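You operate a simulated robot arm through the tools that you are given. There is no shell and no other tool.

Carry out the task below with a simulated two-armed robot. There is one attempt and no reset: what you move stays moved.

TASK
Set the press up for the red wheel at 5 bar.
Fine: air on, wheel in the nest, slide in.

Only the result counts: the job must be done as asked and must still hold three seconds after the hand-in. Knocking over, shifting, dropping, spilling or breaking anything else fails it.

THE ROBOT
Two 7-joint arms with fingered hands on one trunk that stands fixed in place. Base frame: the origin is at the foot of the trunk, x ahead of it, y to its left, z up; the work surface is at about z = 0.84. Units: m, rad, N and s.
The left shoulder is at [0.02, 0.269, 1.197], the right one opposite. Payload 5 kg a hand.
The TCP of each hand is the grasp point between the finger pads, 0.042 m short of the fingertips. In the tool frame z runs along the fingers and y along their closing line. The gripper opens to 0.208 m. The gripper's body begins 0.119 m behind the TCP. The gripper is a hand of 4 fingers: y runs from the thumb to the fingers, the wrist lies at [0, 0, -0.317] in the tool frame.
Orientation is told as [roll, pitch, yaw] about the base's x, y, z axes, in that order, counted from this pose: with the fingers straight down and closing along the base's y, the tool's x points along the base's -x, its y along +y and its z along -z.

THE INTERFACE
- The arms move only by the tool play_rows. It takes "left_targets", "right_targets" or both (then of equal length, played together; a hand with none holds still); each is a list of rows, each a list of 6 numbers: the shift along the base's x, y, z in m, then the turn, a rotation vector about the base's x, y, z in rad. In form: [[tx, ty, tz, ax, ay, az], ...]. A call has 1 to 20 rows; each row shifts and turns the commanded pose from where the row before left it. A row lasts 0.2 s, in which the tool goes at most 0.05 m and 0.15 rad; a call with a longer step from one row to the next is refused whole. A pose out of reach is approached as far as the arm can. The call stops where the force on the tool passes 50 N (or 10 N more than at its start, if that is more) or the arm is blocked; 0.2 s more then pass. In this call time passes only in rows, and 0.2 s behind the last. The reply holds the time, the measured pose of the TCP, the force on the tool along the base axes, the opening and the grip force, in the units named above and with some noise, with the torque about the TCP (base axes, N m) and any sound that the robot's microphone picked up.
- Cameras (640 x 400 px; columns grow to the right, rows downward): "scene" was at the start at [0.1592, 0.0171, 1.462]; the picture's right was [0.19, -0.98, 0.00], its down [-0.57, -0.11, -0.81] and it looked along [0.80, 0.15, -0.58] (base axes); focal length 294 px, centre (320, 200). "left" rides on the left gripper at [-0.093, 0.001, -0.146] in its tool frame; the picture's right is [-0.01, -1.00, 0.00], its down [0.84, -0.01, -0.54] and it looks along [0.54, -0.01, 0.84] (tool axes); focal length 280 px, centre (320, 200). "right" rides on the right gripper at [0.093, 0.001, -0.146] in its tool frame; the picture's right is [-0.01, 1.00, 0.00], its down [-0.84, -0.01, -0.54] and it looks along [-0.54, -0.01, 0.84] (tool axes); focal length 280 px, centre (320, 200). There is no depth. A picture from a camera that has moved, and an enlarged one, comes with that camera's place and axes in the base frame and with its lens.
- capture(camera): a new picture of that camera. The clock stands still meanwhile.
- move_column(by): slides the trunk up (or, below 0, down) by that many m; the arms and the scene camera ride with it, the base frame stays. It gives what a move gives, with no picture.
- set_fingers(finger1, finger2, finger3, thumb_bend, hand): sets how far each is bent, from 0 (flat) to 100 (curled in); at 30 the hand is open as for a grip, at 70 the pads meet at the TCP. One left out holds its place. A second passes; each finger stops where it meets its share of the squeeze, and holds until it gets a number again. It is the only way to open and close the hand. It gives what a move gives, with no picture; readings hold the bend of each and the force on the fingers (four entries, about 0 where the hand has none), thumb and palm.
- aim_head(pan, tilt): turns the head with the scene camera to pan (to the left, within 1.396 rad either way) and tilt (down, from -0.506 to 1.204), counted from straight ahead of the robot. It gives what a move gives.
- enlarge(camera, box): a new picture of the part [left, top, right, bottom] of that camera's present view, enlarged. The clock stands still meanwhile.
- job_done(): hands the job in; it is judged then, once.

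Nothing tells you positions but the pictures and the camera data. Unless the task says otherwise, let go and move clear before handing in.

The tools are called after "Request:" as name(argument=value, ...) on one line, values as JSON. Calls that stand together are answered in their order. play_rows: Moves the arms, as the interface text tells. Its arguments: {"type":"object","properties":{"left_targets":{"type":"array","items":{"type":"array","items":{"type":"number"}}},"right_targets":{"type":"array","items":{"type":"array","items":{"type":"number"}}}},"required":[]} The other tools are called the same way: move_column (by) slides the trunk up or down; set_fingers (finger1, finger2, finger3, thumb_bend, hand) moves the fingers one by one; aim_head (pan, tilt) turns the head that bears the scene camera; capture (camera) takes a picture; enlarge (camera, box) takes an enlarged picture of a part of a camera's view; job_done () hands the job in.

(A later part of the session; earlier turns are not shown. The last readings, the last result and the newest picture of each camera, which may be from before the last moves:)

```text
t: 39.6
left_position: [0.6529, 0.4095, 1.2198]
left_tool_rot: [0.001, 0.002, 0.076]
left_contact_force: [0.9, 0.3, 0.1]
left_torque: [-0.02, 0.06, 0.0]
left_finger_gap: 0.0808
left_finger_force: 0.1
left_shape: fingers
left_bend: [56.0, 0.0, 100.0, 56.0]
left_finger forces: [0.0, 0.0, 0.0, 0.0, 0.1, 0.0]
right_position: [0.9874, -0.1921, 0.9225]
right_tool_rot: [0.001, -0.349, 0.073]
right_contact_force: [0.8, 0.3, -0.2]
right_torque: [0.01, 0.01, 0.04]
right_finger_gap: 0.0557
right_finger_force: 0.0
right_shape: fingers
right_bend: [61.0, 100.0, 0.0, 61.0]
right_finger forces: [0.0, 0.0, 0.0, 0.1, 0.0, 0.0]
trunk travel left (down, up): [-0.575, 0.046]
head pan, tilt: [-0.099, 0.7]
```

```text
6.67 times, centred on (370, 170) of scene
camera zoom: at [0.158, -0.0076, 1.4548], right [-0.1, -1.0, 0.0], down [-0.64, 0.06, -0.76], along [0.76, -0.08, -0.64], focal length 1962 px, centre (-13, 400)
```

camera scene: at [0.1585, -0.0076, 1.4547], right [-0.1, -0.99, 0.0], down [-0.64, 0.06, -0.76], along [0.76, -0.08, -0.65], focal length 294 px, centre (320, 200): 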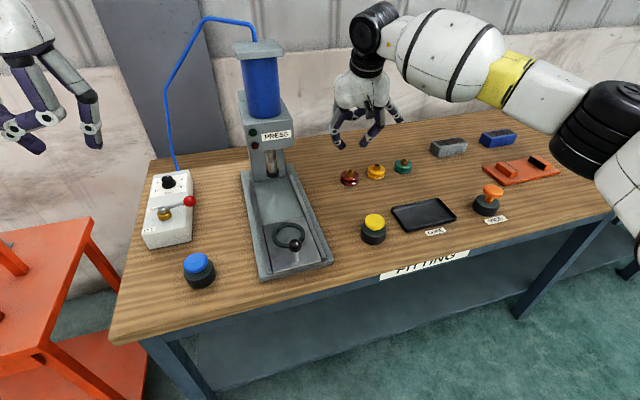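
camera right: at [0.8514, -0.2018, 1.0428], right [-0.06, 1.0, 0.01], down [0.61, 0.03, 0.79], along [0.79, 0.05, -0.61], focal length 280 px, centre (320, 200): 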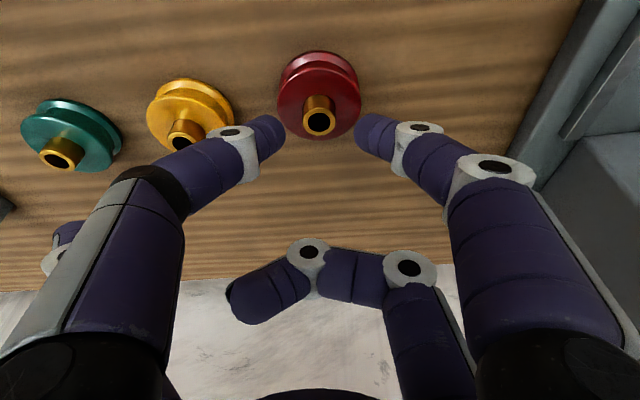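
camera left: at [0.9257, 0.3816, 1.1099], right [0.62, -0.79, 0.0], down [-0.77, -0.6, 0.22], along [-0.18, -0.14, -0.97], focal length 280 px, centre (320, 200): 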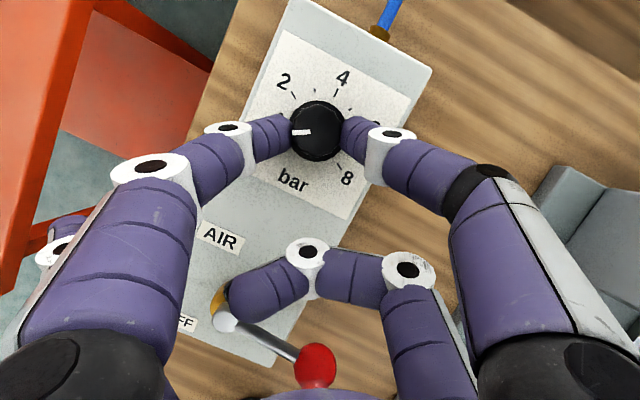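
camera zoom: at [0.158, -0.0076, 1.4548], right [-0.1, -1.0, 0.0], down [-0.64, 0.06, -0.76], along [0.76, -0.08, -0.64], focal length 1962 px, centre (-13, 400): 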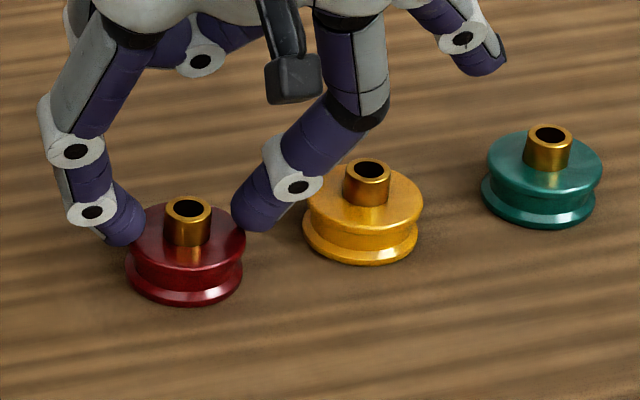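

The tips are still about 7 mm above the flange. I narrow the pinch to 65 and then lower further so the tips grip the hub lower down.

Request:
set_fingers(hand="right", finger1=65, thumb_bend=65)

Request:
play_rows(right_targets=[[0, 0, -0.003, 0, 0, 0], [0, 0, -0.003, 0, 0, 0], [0, 0, -0.002, 0, 0, 0]])

Request:
enlarge(camera="right", box=[220, 60, 420, 190])

Request:
enlarge(camera="scene", box=[330, 140, 410, 200])

```text
t: 40.6
left_position: [0.6519, 0.4089, 1.2208]
left_tool_rot: [0.003, -0.003, 0.075]
left_contact_force: [-0.4, 0.0, -0.6]
left_torque: [-0.01, -0.03, -0.01]
left_finger_gap: 0.0807
left_finger_force: 0.1
left_shape: fingers
left_bend: [56.0, 0.0, 100.0, 56.0]
left_finger forces: [0.0, 0.0, 0.0, 0.0, 0.1, 0.1]
right_position: [0.9873, -0.1942, 0.9229]
right_tool_rot: [0.0, -0.349, 0.073]
right_contact_force: [-1.6, 0.7, 1.5]
right_torque: [0.04, 0.14, 0.0]
right_finger_gap: 0.0434
right_finger_force: 3.3
right_shape: fingers
right_bend: [63.0, 100.0, 0.0, 64.0]
right_finger forces: [3.3, 0.1, 0.0, 0.0, 2.7, 0.0]
trunk travel left (down, up): [-0.575, 0.046]
head pan, tilt: [-0.099, 0.7]
```

```text
t: 41.4
left_position: [0.6521, 0.4097, 1.2223]
left_tool_rot: [0.002, -0.002, 0.076]
left_contact_force: [0.2, 0.2, -0.8]
left_torque: [0.03, -0.02, 0.0]
left_finger_gap: 0.0807
left_finger_force: 0.2
left_shape: fingers
left_bend: [56.0, 0.0, 100.0, 56.0]
left_finger forces: [0.0, 0.0, 0.0, 0.0, 0.0, 0.0]
right_position: [0.9878, -0.1932, 0.9189]
right_tool_rot: [0.001, -0.355, 0.074]
right_contact_force: [2.0, 1.3, 26.6]
right_torque: [0.29, 0.33, -0.15]
right_finger_gap: 0.0437
right_finger_force: 16.7
right_shape: fingers
right_bend: [63.0, 100.0, 0.0, 64.0]
right_finger forces: [21.9, 0.1, 0.0, 0.0, 12.1, 0.0]
trunk travel left (down, up): [-0.575, 0.046]
head pan, tilt: [-0.099, 0.7]
```

```text
3.08 times, centred on (320, 125) of right
camera zoom: at [0.8501, -0.2011, 1.0241], right [-0.06, 1.0, 0.01], down [0.6, 0.03, 0.8], along [0.8, 0.05, -0.6], focal length 863 px, centre (320, 431)
```

zoom: 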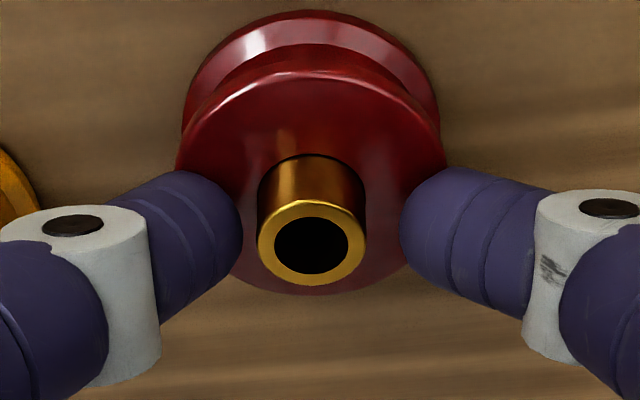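

```text
6.67 times, centred on (370, 170) of scene
camera zoom: at [0.1557, -0.0072, 1.4554], right [-0.1, -1.0, 0.0], down [-0.64, 0.06, -0.77], along [0.76, -0.08, -0.64], focal length 1962 px, centre (-13, 400)
```

zoom: 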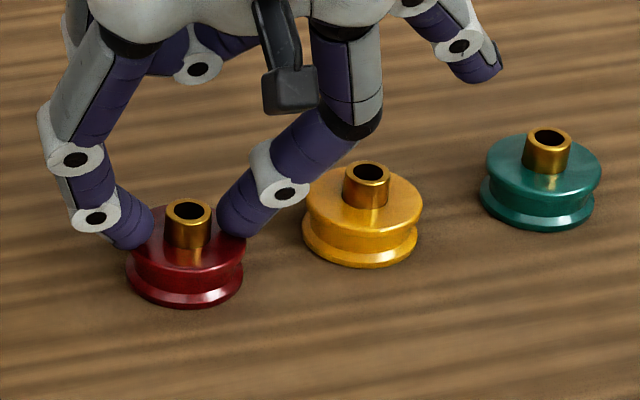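

The tips are pressing on the flange (27 N), so I ease up 5 mm and close the pinch on the hub.

Request:
play_rows(right_targets=[[0, 0, 0.003, 0, 0, 0], [0, 0, 0.002, 0, 0, 0]])

Request:
set_fingers(hand="right", finger1=72, thumb_bend=72)

Request:
enlarge(camera="right", box=[220, 60, 420, 190])

Request:
enlarge(camera="scene", box=[330, 140, 410, 200])

```text
t: 42.0
left_position: [0.6526, 0.4102, 1.2212]
left_tool_rot: [0.002, -0.002, 0.075]
left_contact_force: [0.5, -0.5, -0.1]
left_torque: [-0.01, 0.0, 0.02]
left_finger_gap: 0.0805
left_finger_force: 0.1
left_shape: fingers
left_bend: [56.0, 0.0, 100.0, 56.0]
left_finger forces: [0.1, 0.0, 0.1, 0.0, 0.1, 0.0]
right_position: [0.9875, -0.1922, 0.9201]
right_tool_rot: [0.001, -0.35, 0.073]
right_contact_force: [7.0, 2.1, 11.6]
right_torque: [0.43, -0.15, -0.09]
right_finger_gap: 0.044
right_finger_force: 10.3
right_shape: fingers
right_bend: [63.0, 100.0, 0.0, 64.0]
right_finger forces: [14.0, 0.0, 0.1, 0.0, 5.6, 0.0]
trunk travel left (down, up): [-0.575, 0.046]
head pan, tilt: [-0.099, 0.7]
```

```text
t: 43.0
left_position: [0.6518, 0.4093, 1.222]
left_tool_rot: [0.0, -0.001, 0.077]
left_contact_force: [0.9, -0.2, 0.0]
left_torque: [0.02, 0.02, 0.04]
left_finger_gap: 0.0807
left_finger_force: 0.1
left_shape: fingers
left_bend: [56.0, 0.0, 100.0, 56.0]
left_finger forces: [0.0, 0.1, 0.0, 0.0, 0.0, 0.0]
right_position: [0.9871, -0.1926, 0.92]
right_tool_rot: [0.0, -0.349, 0.073]
right_contact_force: [-0.7, -2.3, 3.3]
right_torque: [-0.02, 0.11, 0.08]
right_finger_gap: 0.0437
right_finger_force: 13.9
right_shape: fingers
right_bend: [59.0, 100.0, 0.0, 67.0]
right_finger forces: [13.2, 0.0, 0.1, 0.0, 14.6, 0.0]
trunk travel left (down, up): [-0.575, 0.046]
head pan, tilt: [-0.099, 0.7]
```

```text
3.08 times, centred on (320, 125) of right
camera zoom: at [0.8501, -0.2016, 1.0251], right [-0.06, 1.0, 0.01], down [0.61, 0.03, 0.79], along [0.79, 0.05, -0.61], focal length 863 px, centre (320, 431)
```

zoom: 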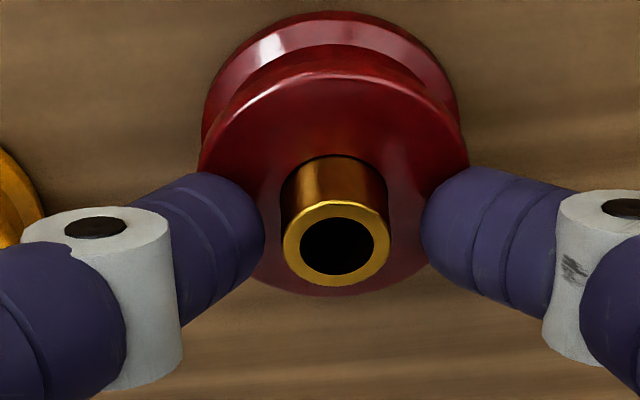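

```text
6.67 times, centred on (370, 170) of scene
camera zoom: at [0.1572, -0.0078, 1.4549], right [-0.1, -1.0, 0.0], down [-0.64, 0.06, -0.77], along [0.76, -0.08, -0.64], focal length 1962 px, centre (-13, 400)
```

zoom: 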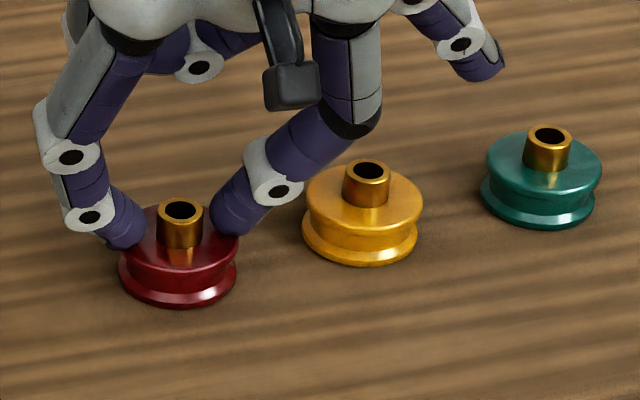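

The pads caught the flange rim rather than the hub. I open, raise, and will re-enter from above with a narrower pinch that drops around the hub inside the rim.

Request:
set_fingers(hand="right", finger1=60, thumb_bend=60)

Request:
play_rows(right_targets=[[0, 0, 0.012, 0, 0, 0], [0, 0, 0.012, 0, 0, 0]])

Request:
set_fingers(hand="right", finger1=66, thumb_bend=66)

Request:
enlarge(camera="right", box=[220, 60, 420, 190])

Request:
enlarge(camera="scene", box=[330, 140, 410, 200])

```text
t: 44.0
left_position: [0.6529, 0.409, 1.2209]
left_tool_rot: [0.004, 0.0, 0.075]
left_contact_force: [0.3, 0.1, -0.5]
left_torque: [0.04, -0.01, -0.02]
left_finger_gap: 0.0806
left_finger_force: 0.1
left_shape: fingers
left_bend: [56.0, 0.0, 100.0, 56.0]
left_finger forces: [0.0, 0.0, 0.2, 0.0, 0.0, 0.0]
right_position: [0.988, -0.1927, 0.9203]
right_tool_rot: [0.0, -0.352, 0.073]
right_contact_force: [-1.8, -1.0, 6.6]
right_torque: [0.19, 0.18, 0.1]
right_finger_gap: 0.0571
right_finger_force: 4.1
right_shape: fingers
right_bend: [61.0, 100.0, 0.0, 60.0]
right_finger forces: [6.7, 0.0, 0.0, 0.1, 0.0, 0.0]
trunk travel left (down, up): [-0.575, 0.046]
head pan, tilt: [-0.099, 0.7]
```

```text
t: 44.6
left_position: [0.6521, 0.4104, 1.2209]
left_tool_rot: [0.001, -0.001, 0.075]
left_contact_force: [0.2, 0.6, 0.5]
left_torque: [-0.03, -0.02, 0.01]
left_finger_gap: 0.0807
left_finger_force: 0.1
left_shape: fingers
left_bend: [56.0, 0.0, 100.0, 56.0]
left_finger forces: [0.1, 0.0, 0.0, 0.0, 0.0, 0.0]
right_position: [0.9884, -0.1919, 0.9434]
right_tool_rot: [0.001, -0.349, 0.074]
right_contact_force: [0.2, 0.6, 0.2]
right_torque: [0.02, -0.04, -0.02]
right_finger_gap: 0.0595
right_finger_force: 0.1
right_shape: fingers
right_bend: [60.0, 100.0, 0.0, 60.0]
right_finger forces: [0.1, 0.0, 0.0, 0.0, 0.1, 0.1]
trunk travel left (down, up): [-0.575, 0.046]
head pan, tilt: [-0.099, 0.7]
```

```text
t: 45.6
left_position: [0.6536, 0.4096, 1.2197]
left_tool_rot: [0.001, -0.001, 0.075]
left_contact_force: [-0.7, -0.9, 0.2]
left_torque: [-0.02, -0.03, 0.01]
left_finger_gap: 0.0808
left_finger_force: 0.0
left_shape: fingers
left_bend: [56.0, 0.0, 100.0, 56.0]
left_finger forces: [0.0, 0.0, 0.0, 0.0, 0.0, 0.1]
right_position: [0.9878, -0.1917, 0.9442]
right_tool_rot: [-0.001, -0.347, 0.073]
right_contact_force: [-0.1, 0.6, 0.9]
right_torque: [0.01, 0.02, 0.0]
right_finger_gap: 0.0304
right_finger_force: 0.0
right_shape: fingers
right_bend: [66.0, 100.0, 0.0, 66.0]
right_finger forces: [0.0, 0.0, 0.1, 0.0, 0.0, 0.0]
trunk travel left (down, up): [-0.575, 0.046]
head pan, tilt: [-0.099, 0.7]
```

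```text
3.08 times, centred on (320, 125) of right
camera zoom: at [0.8505, -0.2019, 1.0498], right [-0.06, 1.0, 0.01], down [0.61, 0.03, 0.79], along [0.79, 0.05, -0.61], focal length 863 px, centre (320, 431)
```

zoom: 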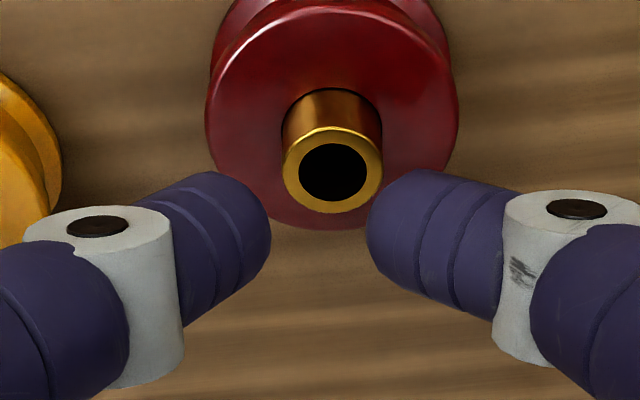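

```text
6.67 times, centred on (370, 170) of scene
camera zoom: at [0.1574, -0.0076, 1.455], right [-0.1, -1.0, 0.0], down [-0.64, 0.06, -0.76], along [0.76, -0.08, -0.64], focal length 1962 px, centre (-13, 400)
```

zoom: 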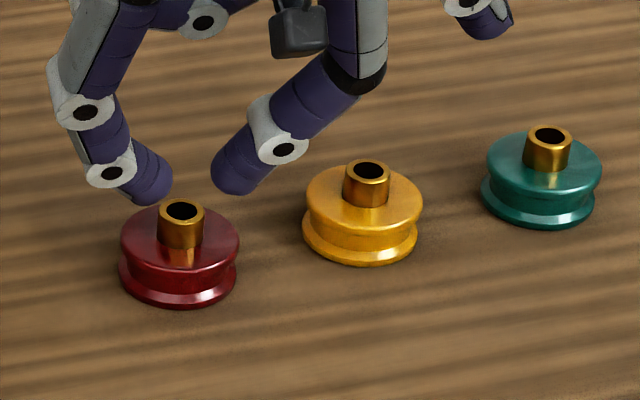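

The hub is about 4 mm to the left (+y) and 3 mm nearer than the pinch centre, so I correct that and lower partway.

Request:
play_rows(right_targets=[[-0.003, 0.004, 0, 0, 0, 0], [0, 0, -0.007, 0, 0, 0], [0, 0, -0.007, 0, 0, 0]])

Request:
enlarge(camera="right", box=[220, 60, 420, 190])

Request:
enlarge(camera="scene", box=[330, 140, 410, 200])

```text
t: 46.4
left_position: [0.652, 0.409, 1.2209]
left_tool_rot: [0.001, 0.001, 0.075]
left_contact_force: [0.3, 0.7, -0.6]
left_torque: [0.0, 0.02, 0.02]
left_finger_gap: 0.0808
left_finger_force: 0.1
left_shape: fingers
left_bend: [56.0, 0.0, 100.0, 56.0]
left_finger forces: [0.0, 0.0, 0.0, 0.0, 0.0, 0.0]
right_position: [0.9858, -0.1883, 0.9296]
right_tool_rot: [0.001, -0.348, 0.072]
right_contact_force: [-0.5, -1.0, 0.0]
right_torque: [0.0, 0.01, 0.02]
right_finger_gap: 0.0306
right_finger_force: 0.1
right_shape: fingers
right_bend: [66.0, 100.0, 0.0, 66.0]
right_finger forces: [0.1, 0.0, 0.0, 0.1, 0.0, 0.1]
trunk travel left (down, up): [-0.575, 0.046]
head pan, tilt: [-0.099, 0.7]
```

```text
3.08 times, centred on (320, 125) of right
camera zoom: at [0.8476, -0.1976, 1.0352], right [-0.06, 1.0, 0.01], down [0.61, 0.03, 0.79], along [0.79, 0.05, -0.61], focal length 863 px, centre (320, 431)
```

zoom: 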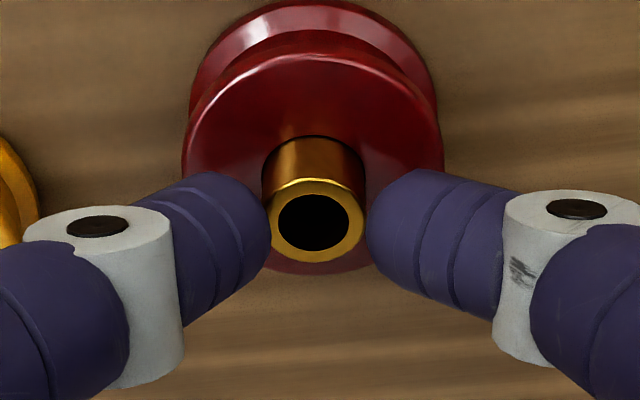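

```text
6.67 times, centred on (370, 170) of scene
camera zoom: at [0.1576, -0.0076, 1.4549], right [-0.1, -1.0, 0.0], down [-0.64, 0.06, -0.76], along [0.76, -0.08, -0.64], focal length 1962 px, centre (-13, 400)
```

zoom: 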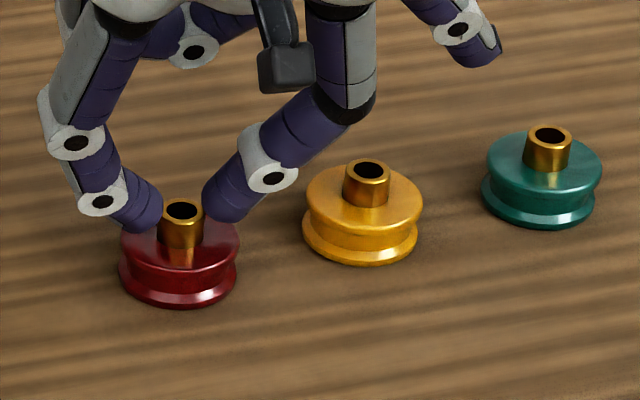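

The hub now sits between the tips. I lower a few millimetres at a time, watching the force.

Request:
play_rows(right_targets=[[0, 0, -0.003, 0, 0, 0], [0, 0, -0.003, 0, 0, 0]])

Request:
play_rows(right_targets=[[0, 0, -0.002, 0, 0, 0]])

Request:
enlarge(camera="right", box=[220, 60, 420, 190])

Request:
enlarge(camera="scene", box=[330, 140, 410, 200])

```text
t: 47.0
left_position: [0.6535, 0.4092, 1.2202]
left_tool_rot: [0.001, -0.002, 0.074]
left_contact_force: [-0.2, -0.7, 0.3]
left_torque: [0.02, 0.03, -0.02]
left_finger_gap: 0.0808
left_finger_force: 0.1
left_shape: fingers
left_bend: [56.0, 0.0, 100.0, 56.0]
left_finger forces: [0.0, 0.0, 0.0, 0.1, 0.1, 0.0]
right_position: [0.985, -0.1898, 0.9245]
right_tool_rot: [0.0, -0.351, 0.075]
right_contact_force: [-0.8, -2.0, 2.1]
right_torque: [-0.09, 0.08, 0.02]
right_finger_gap: 0.031
right_finger_force: 1.6
right_shape: fingers
right_bend: [66.0, 100.0, 0.0, 66.0]
right_finger forces: [0.3, 0.0, 0.0, 0.0, 2.0, 0.1]
trunk travel left (down, up): [-0.575, 0.046]
head pan, tilt: [-0.099, 0.7]
```

```text
t: 47.4
left_position: [0.6515, 0.409, 1.2208]
left_tool_rot: [0.002, -0.002, 0.074]
left_contact_force: [0.5, 1.4, 0.0]
left_torque: [0.02, 0.0, -0.02]
left_finger_gap: 0.0809
left_finger_force: 0.0
left_shape: fingers
left_bend: [56.0, 0.0, 100.0, 56.0]
left_finger forces: [0.0, 0.0, 0.1, 0.0, 0.1, 0.0]
right_position: [0.9848, -0.1899, 0.9217]
right_tool_rot: [0.001, -0.351, 0.073]
right_contact_force: [0.7, -1.8, 6.6]
right_torque: [-0.17, 0.14, 0.0]
right_finger_gap: 0.0314
right_finger_force: 3.3
right_shape: fingers
right_bend: [66.0, 100.0, 0.0, 66.0]
right_finger forces: [1.8, 0.0, 0.0, 0.1, 4.8, 0.1]
trunk travel left (down, up): [-0.575, 0.046]
head pan, tilt: [-0.099, 0.7]
```

```text
3.08 times, centred on (320, 125) of right
camera zoom: at [0.8476, -0.1978, 1.028], right [-0.06, 1.0, 0.01], down [0.61, 0.03, 0.8], along [0.79, 0.05, -0.61], focal length 863 px, centre (320, 431)
```

zoom: 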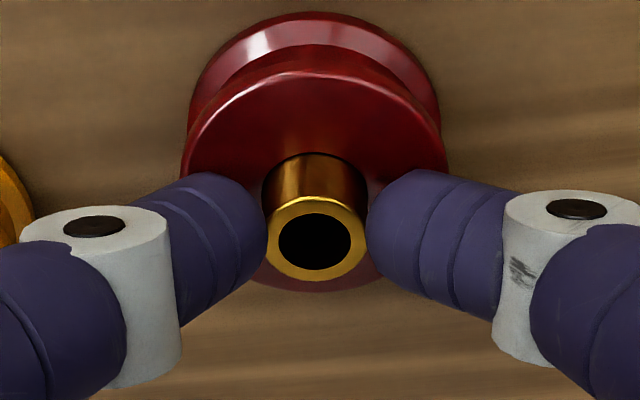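

```text
6.67 times, centred on (370, 170) of scene
camera zoom: at [0.157, -0.0076, 1.4551], right [-0.1, -0.99, 0.0], down [-0.64, 0.06, -0.77], along [0.76, -0.08, -0.64], focal length 1962 px, centre (-13, 400)
```

zoom: 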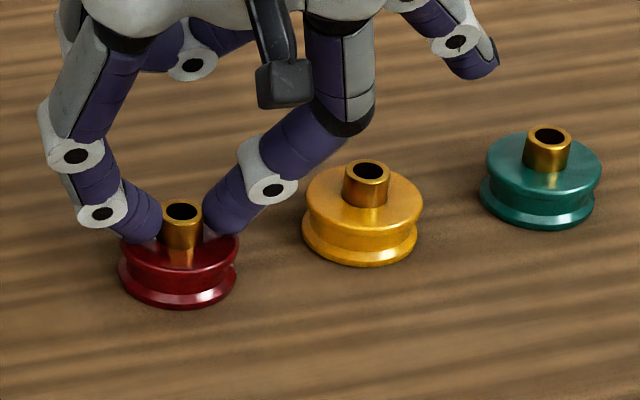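

The tips rest lightly on the flange on both sides of the hub. I close the pinch.

Request:
set_fingers(hand="right", finger1=75, thumb_bend=75)

Request:
enlarge(camera="right", box=[220, 60, 420, 190])

Request:
enlarge(camera="scene", box=[330, 140, 410, 200])

```text
t: 48.4
left_position: [0.6514, 0.4086, 1.2206]
left_tool_rot: [0.0, -0.002, 0.074]
left_contact_force: [0.9, -0.1, 1.0]
left_torque: [0.02, 0.02, -0.03]
left_finger_gap: 0.0806
left_finger_force: 0.0
left_shape: fingers
left_bend: [56.0, 0.0, 100.0, 56.0]
left_finger forces: [0.1, 0.0, 0.1, 0.0, 0.0, 0.1]
right_position: [0.9844, -0.1877, 0.9219]
right_tool_rot: [-0.001, -0.349, 0.074]
right_contact_force: [0.9, -3.6, 3.6]
right_torque: [0.06, 0.09, 0.06]
right_finger_gap: 0.0275
right_finger_force: 15.2
right_shape: fingers
right_bend: [63.0, 100.0, 0.0, 68.0]
right_finger forces: [15.3, 0.1, 0.0, 0.0, 14.1, 0.0]
trunk travel left (down, up): [-0.575, 0.046]
head pan, tilt: [-0.099, 0.7]
```

```text
3.08 times, centred on (320, 125) of right
camera zoom: at [0.8476, -0.198, 1.0272], right [-0.06, 1.0, 0.01], down [0.61, 0.03, 0.79], along [0.79, 0.05, -0.61], focal length 863 px, centre (320, 431)
```

zoom: 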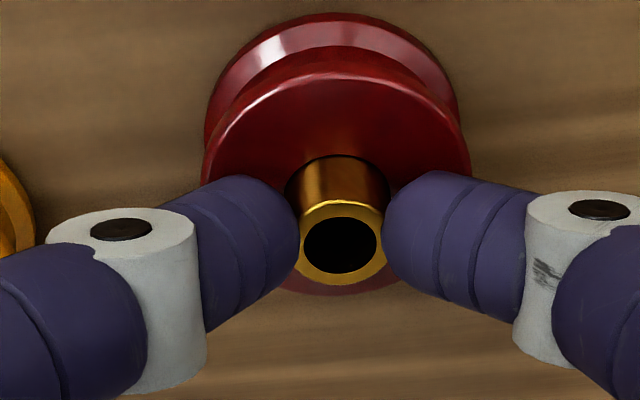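

```text
6.67 times, centred on (370, 170) of scene
camera zoom: at [0.1572, -0.0078, 1.455], right [-0.1, -1.0, 0.0], down [-0.64, 0.06, -0.77], along [0.76, -0.08, -0.64], focal length 1962 px, centre (-13, 400)
```

zoom: 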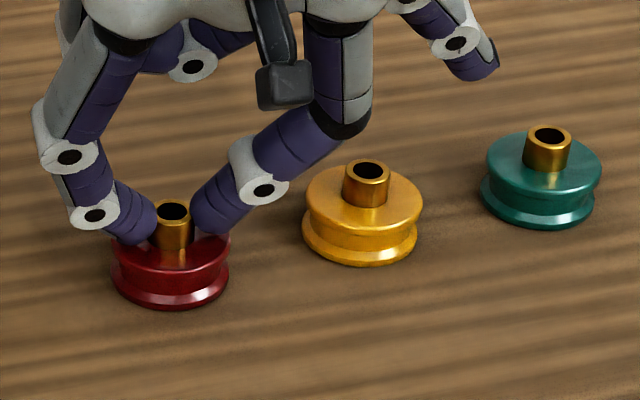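

The hub is gripped with about 15 N a side. I lift slowly by 2 cm and check that the wheel comes along upright.

Request:
play_rows(right_targets=[[0, 0, 0.005, 0, 0, 0], [0, 0, 0.007, 0, 0, 0], [0, 0, 0.01, 0, 0, 0]])

Request:
enlarge(camera="right", box=[220, 60, 420, 190])

Request:
enlarge(camera="scene", box=[330, 140, 410, 200])

```text
t: 49.2
left_position: [0.6519, 0.4098, 1.2191]
left_tool_rot: [0.002, -0.002, 0.076]
left_contact_force: [-0.2, -0.2, 0.5]
left_torque: [-0.04, -0.04, -0.02]
left_finger_gap: 0.0809
left_finger_force: 0.0
left_shape: fingers
left_bend: [56.0, 0.0, 100.0, 56.0]
left_finger forces: [0.1, 0.0, 0.0, 0.0, 0.0, 0.0]
right_position: [0.9861, -0.188, 0.9437]
right_tool_rot: [-0.001, -0.351, 0.073]
right_contact_force: [-0.6, -0.4, 0.5]
right_torque: [-0.02, -0.07, -0.02]
right_finger_gap: 0.0065
right_finger_force: 0.1
right_shape: fingers
right_bend: [71.0, 100.0, 0.0, 74.0]
right_finger forces: [0.1, 0.0, 0.1, 0.0, 0.0, 0.1]
trunk travel left (down, up): [-0.575, 0.046]
head pan, tilt: [-0.099, 0.7]
```

```text
3.08 times, centred on (320, 125) of right
camera zoom: at [0.8486, -0.1976, 1.0501], right [-0.06, 1.0, 0.01], down [0.61, 0.03, 0.79], along [0.79, 0.05, -0.61], focal length 863 px, centre (320, 431)
```

zoom: 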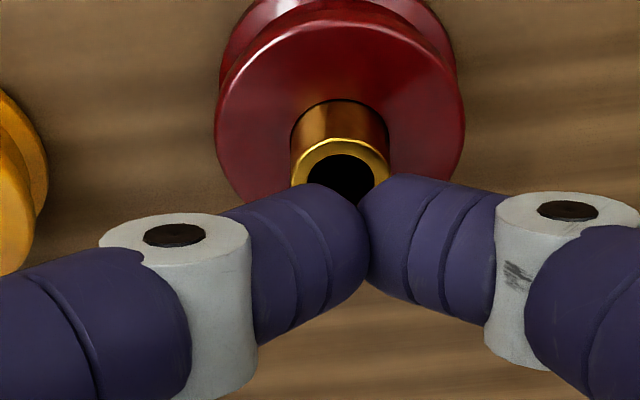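

```text
6.67 times, centred on (370, 170) of scene
camera zoom: at [0.1573, -0.0075, 1.455], right [-0.1, -1.0, 0.0], down [-0.64, 0.06, -0.77], along [0.76, -0.08, -0.64], focal length 1962 px, centre (-13, 400)
```

zoom: 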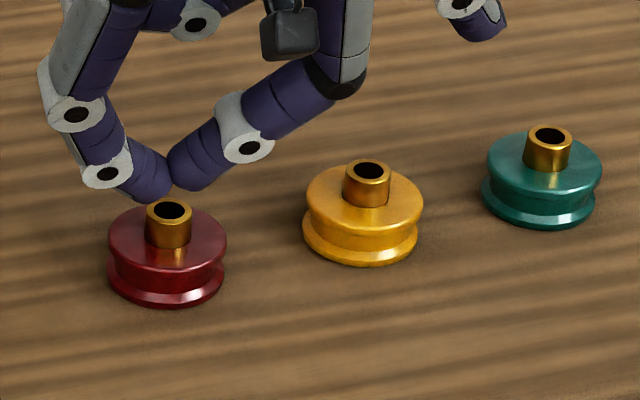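

The tips slid off the smooth hub, so a hub pinch won't carry the wheel. Better plan: hook the closed fingertips behind the hub, draw the wheel ~12 cm nearer, and then take it upright with all four digits from straight above.

Request:
play_rows(right_targets=[[0, 0, 0.012, 0, 0, 0]])

Request:
set_fingers(hand="right", finger1=71, thumb_bend=71)

Request:
play_rows(right_targets=[[0.013, 0.002, 0, 0, 0, 0], [0.013, 0.002, 0, 0, 0, 0]])

Request:
enlarge(camera="right", box=[220, 60, 420, 190])

Request:
enlarge(camera="scene", box=[330, 140, 410, 200])

```text
t: 49.6
left_position: [0.6521, 0.4104, 1.2211]
left_tool_rot: [0.002, -0.001, 0.074]
left_contact_force: [-0.5, 0.0, 0.2]
left_torque: [-0.04, -0.06, 0.01]
left_finger_gap: 0.0807
left_finger_force: 0.1
left_shape: fingers
left_bend: [56.0, 0.0, 100.0, 56.0]
left_finger forces: [0.0, 0.1, 0.1, 0.0, 0.1, 0.1]
right_position: [0.9855, -0.188, 0.9586]
right_tool_rot: [0.001, -0.35, 0.073]
right_contact_force: [0.4, -0.3, 0.6]
right_torque: [-0.02, -0.02, 0.01]
right_finger_gap: 0.0069
right_finger_force: 0.0
right_shape: fingers
right_bend: [71.0, 100.0, 0.0, 74.0]
right_finger forces: [0.0, 0.1, 0.1, 0.1, 0.1, 0.0]
trunk travel left (down, up): [-0.575, 0.046]
head pan, tilt: [-0.099, 0.7]
```

```text
t: 50.6
left_position: [0.6523, 0.4098, 1.2208]
left_tool_rot: [0.001, -0.001, 0.076]
left_contact_force: [0.5, 0.4, -0.2]
left_torque: [-0.01, 0.02, -0.01]
left_finger_gap: 0.0808
left_finger_force: 0.1
left_shape: fingers
left_bend: [56.0, 0.0, 100.0, 56.0]
left_finger forces: [0.0, 0.1, 0.1, 0.2, 0.0, 0.1]
right_position: [0.9861, -0.1889, 0.9568]
right_tool_rot: [-0.001, -0.349, 0.074]
right_contact_force: [-0.1, -0.6, -0.3]
right_torque: [-0.01, -0.01, 0.0]
right_finger_gap: 0.0081
right_finger_force: 0.1
right_shape: fingers
right_bend: [70.0, 100.0, 0.0, 71.0]
right_finger forces: [0.0, 0.0, 0.0, 0.0, 0.1, 0.0]
trunk travel left (down, up): [-0.575, 0.046]
head pan, tilt: [-0.099, 0.7]
```

```text
t: 51.2
left_position: [0.6523, 0.4098, 1.2208]
left_tool_rot: [0.001, -0.001, 0.076]
left_contact_force: [0.4, -0.1, 1.0]
left_torque: [-0.01, -0.03, 0.02]
left_finger_gap: 0.0805
left_finger_force: 0.1
left_shape: fingers
left_bend: [56.0, 0.0, 100.0, 56.0]
left_finger forces: [0.1, 0.0, 0.0, 0.0, 0.0, 0.0]
right_position: [1.0103, -0.1849, 0.9561]
right_tool_rot: [0.0, -0.35, 0.075]
right_contact_force: [-0.2, 0.0, 0.8]
right_torque: [0.01, 0.02, 0.01]
right_finger_gap: 0.0082
right_finger_force: 0.1
right_shape: fingers
right_bend: [70.0, 100.0, 0.0, 71.0]
right_finger forces: [0.0, 0.0, 0.0, 0.0, 0.0, 0.0]
trunk travel left (down, up): [-0.575, 0.046]
head pan, tilt: [-0.099, 0.7]
```

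```text
3.08 times, centred on (320, 125) of right
camera zoom: at [0.8743, -0.1945, 1.0614], right [-0.06, 1.0, 0.01], down [0.61, 0.03, 0.79], along [0.79, 0.05, -0.61], focal length 863 px, centre (320, 431)
```

zoom: 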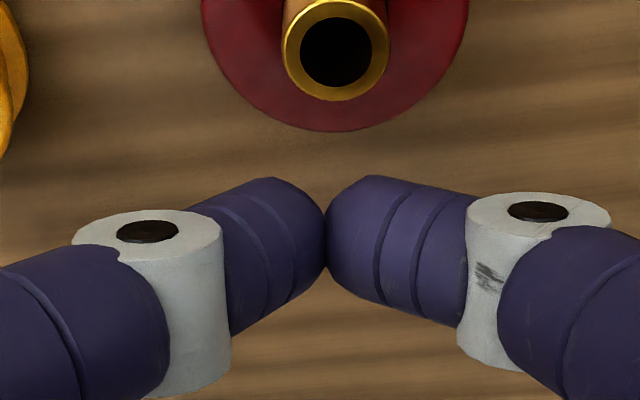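

```text
6.67 times, centred on (370, 170) of scene
camera zoom: at [0.1575, -0.0076, 1.4549], right [-0.1, -1.0, 0.0], down [-0.64, 0.06, -0.76], along [0.76, -0.08, -0.64], focal length 1962 px, centre (-13, 400)
```

zoom: 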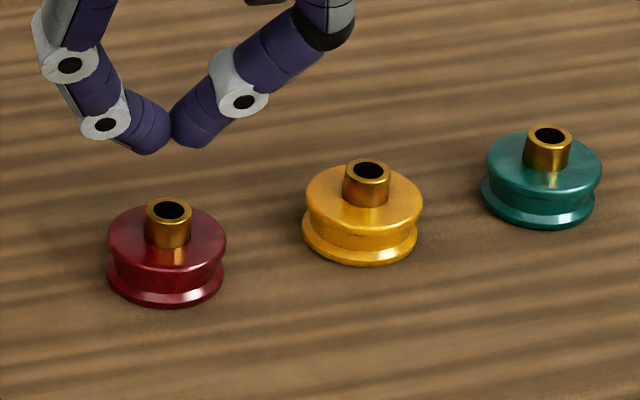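

The closed tips are 27 mm behind the hub centre and in line with it. I lower them behind the hub.

Request:
play_rows(right_targets=[[0, 0, -0.012, 0, 0, 0], [0, 0, -0.012, 0, 0, 0], [0, 0, -0.008, 0, 0, 0]])

Request:
enlarge(camera="right", box=[220, 60, 420, 190])

Request:
enlarge(camera="scene", box=[330, 140, 410, 200])

```text
t: 52.0
left_position: [0.6523, 0.4093, 1.2206]
left_tool_rot: [0.002, 0.001, 0.075]
left_contact_force: [0.5, 0.2, -0.5]
left_torque: [0.02, 0.05, 0.0]
left_finger_gap: 0.0808
left_finger_force: 0.1
left_shape: fingers
left_bend: [56.0, 0.0, 100.0, 56.0]
left_finger forces: [0.0, 0.0, 0.1, 0.0, 0.1, 0.0]
right_position: [1.0116, -0.1849, 0.9241]
right_tool_rot: [-0.001, -0.349, 0.073]
right_contact_force: [0.1, 0.4, 1.1]
right_torque: [0.02, 0.01, -0.04]
right_finger_gap: 0.0082
right_finger_force: 0.0
right_shape: fingers
right_bend: [70.0, 100.0, 0.0, 71.0]
right_finger forces: [0.0, 0.0, 0.1, 0.0, 0.0, 0.1]
trunk travel left (down, up): [-0.575, 0.046]
head pan, tilt: [-0.099, 0.7]
```

```text
3.08 times, centred on (320, 125) of right
camera zoom: at [0.874, -0.1939, 1.0295], right [-0.06, 1.0, 0.01], down [0.61, 0.03, 0.79], along [0.79, 0.05, -0.61], focal length 863 px, centre (320, 431)
```

zoom: 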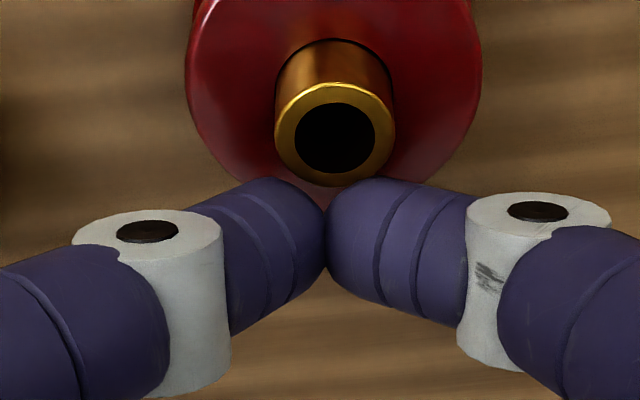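

```text
6.67 times, centred on (370, 170) of scene
camera zoom: at [0.1576, -0.0076, 1.4549], right [-0.1, -1.0, 0.0], down [-0.64, 0.06, -0.76], along [0.76, -0.08, -0.64], focal length 1962 px, centre (-13, 400)
```

zoom: 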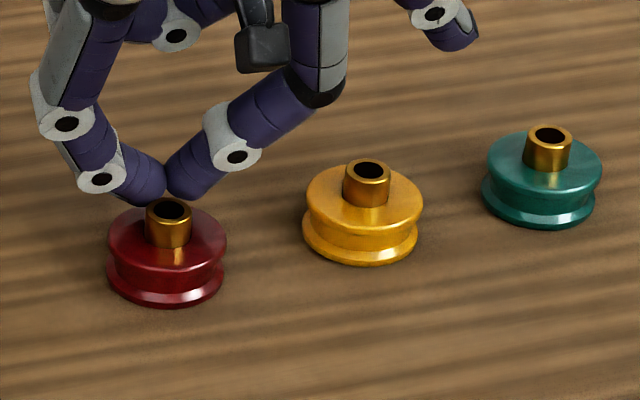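

The tips are behind the hub, a few mm too high. I lower 5 mm more and then draw the wheel slowly toward the robot.

Request:
play_rows(right_targets=[[0, 0, -0.005, 0, 0, 0], [-0.006, 0, 0, 0, 0, 0], [-0.008, 0, 0, 0, 0, 0], [-0.008, 0, 0, 0, 0, 0], [-0.008, 0, 0, 0, 0, 0]])

Request:
enlarge(camera="right", box=[220, 60, 420, 190])

Request:
enlarge(camera="scene", box=[330, 140, 410, 200])

```text
t: 53.2
left_position: [0.6514, 0.4102, 1.2213]
left_tool_rot: [0.0, -0.002, 0.076]
left_contact_force: [0.7, 0.0, 1.1]
left_torque: [0.02, -0.08, 0.0]
left_finger_gap: 0.0806
left_finger_force: 0.0
left_shape: fingers
left_bend: [56.0, 0.0, 100.0, 56.0]
left_finger forces: [0.1, 0.0, 0.1, 0.0, 0.0, 0.1]
right_position: [0.9798, -0.1851, 0.919]
right_tool_rot: [0.0, -0.349, 0.073]
right_contact_force: [2.9, 0.0, 2.2]
right_torque: [0.02, -0.03, -0.02]
right_finger_gap: 0.0085
right_finger_force: 1.3
right_shape: fingers
right_bend: [71.0, 100.0, 0.0, 71.0]
right_finger forces: [2.9, 0.0, 0.0, 0.0, 0.0, 0.1]
trunk travel left (down, up): [-0.575, 0.046]
head pan, tilt: [-0.099, 0.7]
```

```text
3.08 times, centred on (320, 125) of right
camera zoom: at [0.843, -0.1948, 1.0245], right [-0.06, 1.0, 0.01], down [0.61, 0.03, 0.79], along [0.79, 0.05, -0.61], focal length 863 px, centre (320, 431)
```

zoom: 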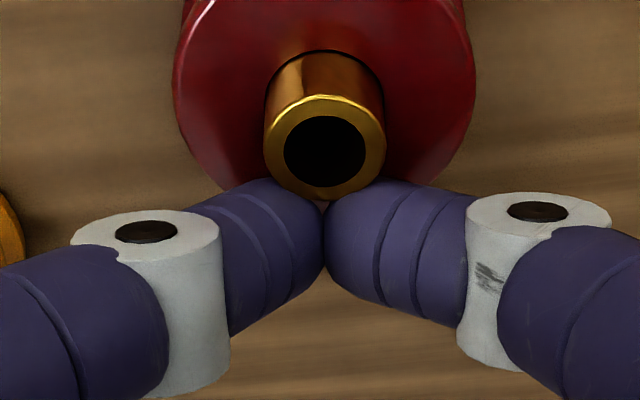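

```text
6.67 times, centred on (370, 170) of scene
camera zoom: at [0.1575, -0.0077, 1.455], right [-0.1, -1.0, 0.0], down [-0.64, 0.06, -0.77], along [0.76, -0.08, -0.64], focal length 1962 px, centre (-13, 400)
```

zoom: 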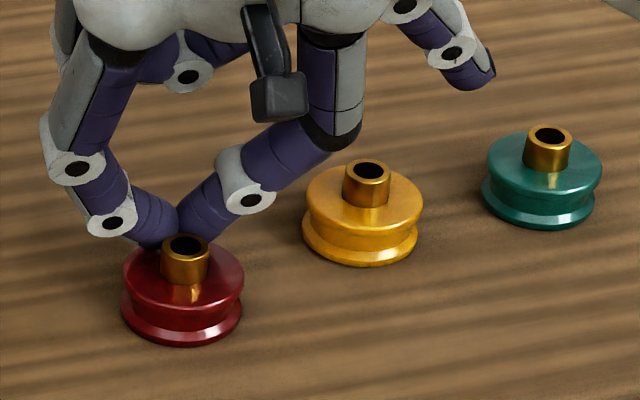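

The wheel follows nicely, cradled between the tips (about 3 N). I keep drawing it in.

Request:
play_rows(right_targets=[[-0.008, 0, 0, 0, 0, 0], [-0.01, 0, 0, 0, 0, 0], [-0.01, 0, 0, 0, 0, 0], [-0.01, 0, 0, 0, 0, 0], [-0.01, 0, 0, 0, 0, 0], [-0.008, 0, 0, 0, 0, 0]])

Request:
enlarge(camera="right", box=[220, 60, 420, 190])

Request:
play_rows(right_targets=[[-0.008, 0, 0, 0, 0, 0], [-0.01, 0, 0, 0, 0, 0], [-0.01, 0, 0, 0, 0, 0], [-0.01, 0, 0, 0, 0, 0], [-0.005, 0, 0, 0, 0, 0]])

Request:
capture(camera="right")

Request:
capture(camera="scene")

```text
t: 54.6
left_position: [0.6516, 0.4099, 1.2216]
left_tool_rot: [0.001, -0.003, 0.076]
left_contact_force: [0.4, 0.4, 0.6]
left_torque: [0.0, -0.02, 0.03]
left_finger_gap: 0.0805
left_finger_force: 0.1
left_shape: fingers
left_bend: [56.0, 0.0, 100.0, 56.0]
left_finger forces: [0.0, 0.0, 0.0, 0.0, 0.1, 0.0]
right_position: [0.9235, -0.1847, 0.9194]
right_tool_rot: [0.0, -0.348, 0.074]
right_contact_force: [1.3, -0.6, 0.5]
right_torque: [0.01, -0.1, 0.0]
right_finger_gap: 0.0086
right_finger_force: 1.2
right_shape: fingers
right_bend: [71.0, 100.0, 0.0, 71.0]
right_finger forces: [0.0, 0.0, 0.0, 0.0, 2.2, 0.0]
trunk travel left (down, up): [-0.575, 0.046]
head pan, tilt: [-0.099, 0.7]
```

```text
3.08 times, centred on (320, 125) of right
camera zoom: at [0.7869, -0.1937, 1.025], right [-0.06, 1.0, 0.01], down [0.61, 0.03, 0.79], along [0.79, 0.05, -0.61], focal length 863 px, centre (320, 431)
```

zoom: 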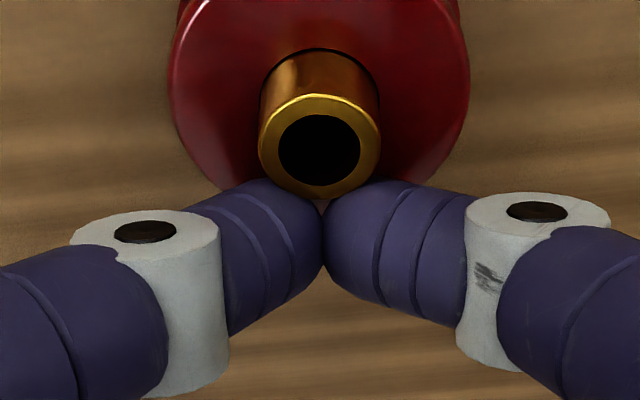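

```text
t: 55.8
left_position: [0.6519, 0.4095, 1.221]
left_tool_rot: [0.002, 0.0, 0.074]
left_contact_force: [-0.4, 0.1, 0.5]
left_torque: [0.04, 0.0, 0.03]
left_finger_gap: 0.0806
left_finger_force: 0.1
left_shape: fingers
left_bend: [56.0, 0.0, 100.0, 56.0]
left_finger forces: [0.0, 0.0, 0.1, 0.0, 0.0, 0.0]
right_position: [0.8818, -0.1854, 0.9193]
right_tool_rot: [0.0, -0.349, 0.075]
right_contact_force: [4.1, -0.4, 2.2]
right_torque: [0.02, -0.02, 0.02]
right_finger_gap: 0.0081
right_finger_force: 2.7
right_shape: fingers
right_bend: [71.0, 100.0, 0.0, 71.0]
right_finger forces: [3.4, 0.0, 0.1, 0.1, 3.1, 0.0]
trunk travel left (down, up): [-0.575, 0.046]
head pan, tilt: [-0.099, 0.7]
```

```text
taken
camera right: at [0.7441, -0.1947, 1.0241], right [-0.06, 1.0, 0.01], down [0.61, 0.03, 0.79], along [0.79, 0.05, -0.61], focal length 280 px, centre (320, 200)
```

right: 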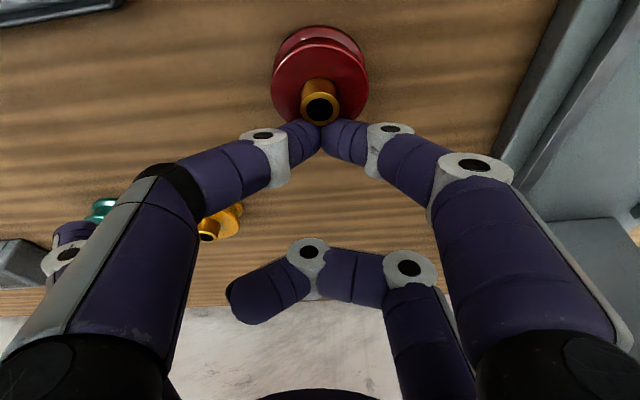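

```text
taken
camera scene: at [0.1575, -0.0076, 1.455], right [-0.1, -1.0, 0.0], down [-0.64, 0.06, -0.76], along [0.76, -0.08, -0.64], focal length 294 px, centre (320, 200)
```

scene: 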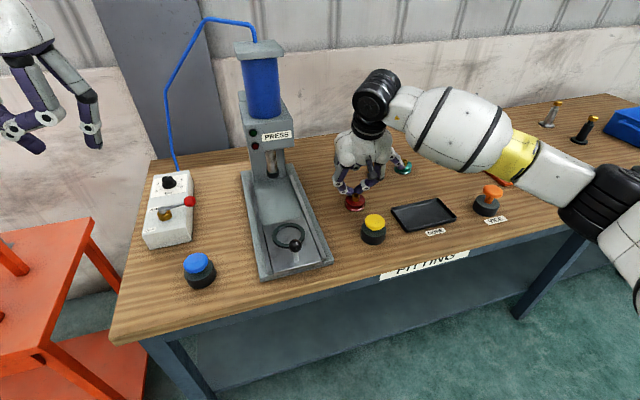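

The wheel now stands at about (0.843, -0.188), well within vertical reach. I back the tips off, rise, straighten the hand upright, and open all four digits evenly.

Request:
play_rows(right_targets=[[0.012, 0, 0, 0, 0, 0], [0.008, 0, 0.01, 0, 0, 0], [0, 0, 0.035, 0, 0, 0], [0, 0, 0.04, 0, 0, 0], [-0.015, 0, 0.02, -0.0087, 0.1163, 0], [-0.015, 0, 0.01, -0.0087, 0.1163, 0], [-0.015, 0, 0, -0.0087, 0.1163, 0]])

Request:
set_fingers(hand="right", finger1=60, finger2=60, finger3=60, thumb_bend=60)

Request:
capture(camera="right")

Request:
enlarge(camera="scene", box=[300, 100, 420, 240])

```text
t: 57.4
left_position: [0.6532, 0.4098, 1.2204]
left_tool_rot: [0.001, -0.001, 0.074]
left_contact_force: [0.0, 0.6, -1.1]
left_torque: [-0.04, 0.03, -0.02]
left_finger_gap: 0.0807
left_finger_force: 0.1
left_shape: fingers
left_bend: [56.0, 0.0, 100.0, 56.0]
left_finger forces: [0.1, 0.0, 0.0, 0.0, 0.0, 0.1]
right_position: [0.857, -0.1835, 1.0327]
right_tool_rot: [0.001, 0.002, 0.075]
right_contact_force: [-0.1, 0.4, 0.7]
right_torque: [0.0, 0.0, -0.01]
right_finger_gap: 0.0081
right_finger_force: 0.0
right_shape: fingers
right_bend: [71.0, 100.0, 0.0, 71.0]
right_finger forces: [0.0, 0.0, 0.0, 0.1, 0.0, 0.0]
trunk travel left (down, up): [-0.575, 0.046]
head pan, tilt: [-0.099, 0.7]
```

```text
t: 58.4
left_position: [0.6522, 0.4087, 1.2196]
left_tool_rot: [0.001, -0.002, 0.075]
left_contact_force: [0.0, 0.3, 0.4]
left_torque: [0.0, -0.01, 0.0]
left_finger_gap: 0.0806
left_finger_force: 0.1
left_shape: fingers
left_bend: [56.0, 0.0, 100.0, 56.0]
left_finger forces: [0.0, 0.1, 0.0, 0.1, 0.1, 0.0]
right_position: [0.8571, -0.1836, 1.0348]
right_tool_rot: [-0.001, 0.0, 0.075]
right_contact_force: [0.0, 0.6, 0.2]
right_torque: [-0.02, 0.01, -0.05]
right_finger_gap: 0.0595
right_finger_force: 0.0
right_shape: fingers
right_bend: [60.0, 60.0, 60.0, 60.0]
right_finger forces: [0.0, 0.0, 0.0, 0.0, 0.0, 0.1]
trunk travel left (down, up): [-0.575, 0.046]
head pan, tilt: [-0.099, 0.7]
```

```text
taken
camera right: at [0.7644, -0.1898, 1.1796], right [-0.06, 1.0, 0.0], down [0.84, 0.05, 0.54], along [0.54, 0.03, -0.84], focal length 280 px, centre (320, 200)
```

right: 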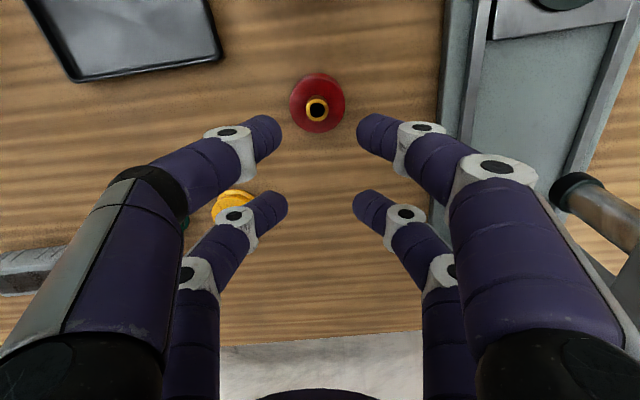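

```text
2.86 times, centred on (360, 170) of scene
camera zoom: at [0.1574, -0.0077, 1.455], right [-0.1, -1.0, 0.0], down [-0.64, 0.06, -0.77], along [0.76, -0.08, -0.64], focal length 841 px, centre (206, 286)
```

zoom: 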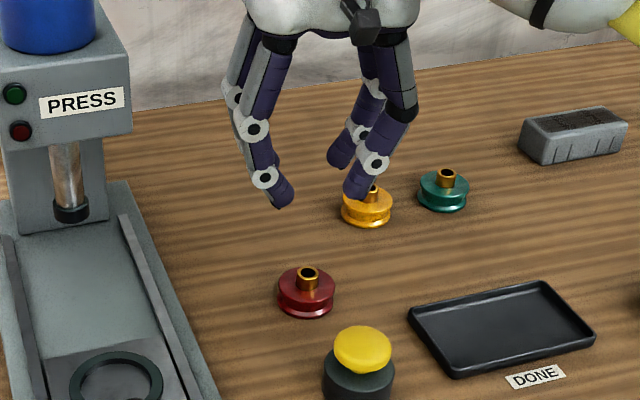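

The hub is at (0.844, -0.188). I centre the open four-digit hand over it and descend around the wheel.

Request:
play_rows(right_targets=[[-0.013, -0.0045, 0, 0, 0, 0], [0, 0, -0.035, 0, 0, 0], [0, 0, -0.035, 0, 0, 0], [0, 0, -0.03, 0, 0, 0]])

Request:
capture(camera="right")

Request:
enlarge(camera="scene", box=[310, 140, 400, 230])

```text
t: 59.4
left_position: [0.6545, 0.4096, 1.2203]
left_tool_rot: [0.001, 0.002, 0.075]
left_contact_force: [-0.5, -0.1, 0.5]
left_torque: [0.02, 0.14, 0.0]
left_finger_gap: 0.0805
left_finger_force: 0.1
left_shape: fingers
left_bend: [56.0, 0.0, 100.0, 56.0]
left_finger forces: [0.0, 0.0, 0.1, 0.0, 0.1, 0.0]
right_position: [0.8446, -0.1882, 0.9327]
right_tool_rot: [0.001, 0.0, 0.072]
right_contact_force: [-0.5, 1.2, -0.4]
right_torque: [0.01, 0.06, -0.01]
right_finger_gap: 0.0597
right_finger_force: 0.0
right_shape: fingers
right_bend: [60.0, 60.0, 60.0, 60.0]
right_finger forces: [0.1, 0.0, 0.0, 0.0, 0.0, 0.0]
trunk travel left (down, up): [-0.575, 0.046]
head pan, tilt: [-0.099, 0.7]
```

```text
taken
camera right: at [0.7526, -0.1944, 1.0792], right [-0.06, 1.0, 0.0], down [0.84, 0.05, 0.54], along [0.54, 0.03, -0.84], focal length 280 px, centre (320, 200)
```

right: 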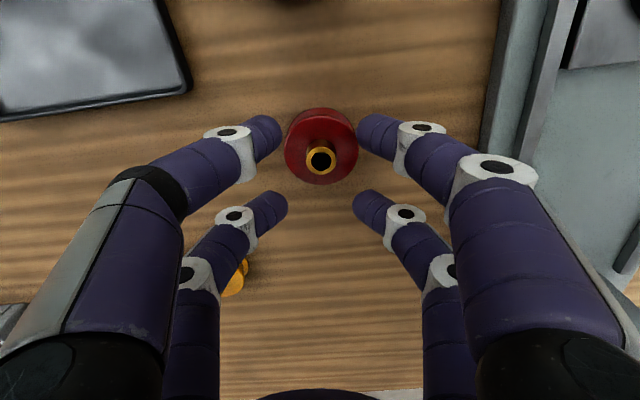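

```text
4.44 times, centred on (355, 185) of scene
camera zoom: at [0.1582, -0.0077, 1.4547], right [-0.1, -0.99, 0.0], down [-0.64, 0.06, -0.76], along [0.76, -0.08, -0.64], focal length 1308 px, centre (164, 267)
```

zoom: 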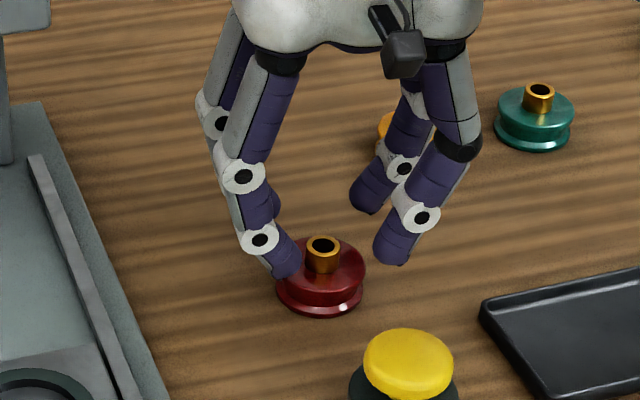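

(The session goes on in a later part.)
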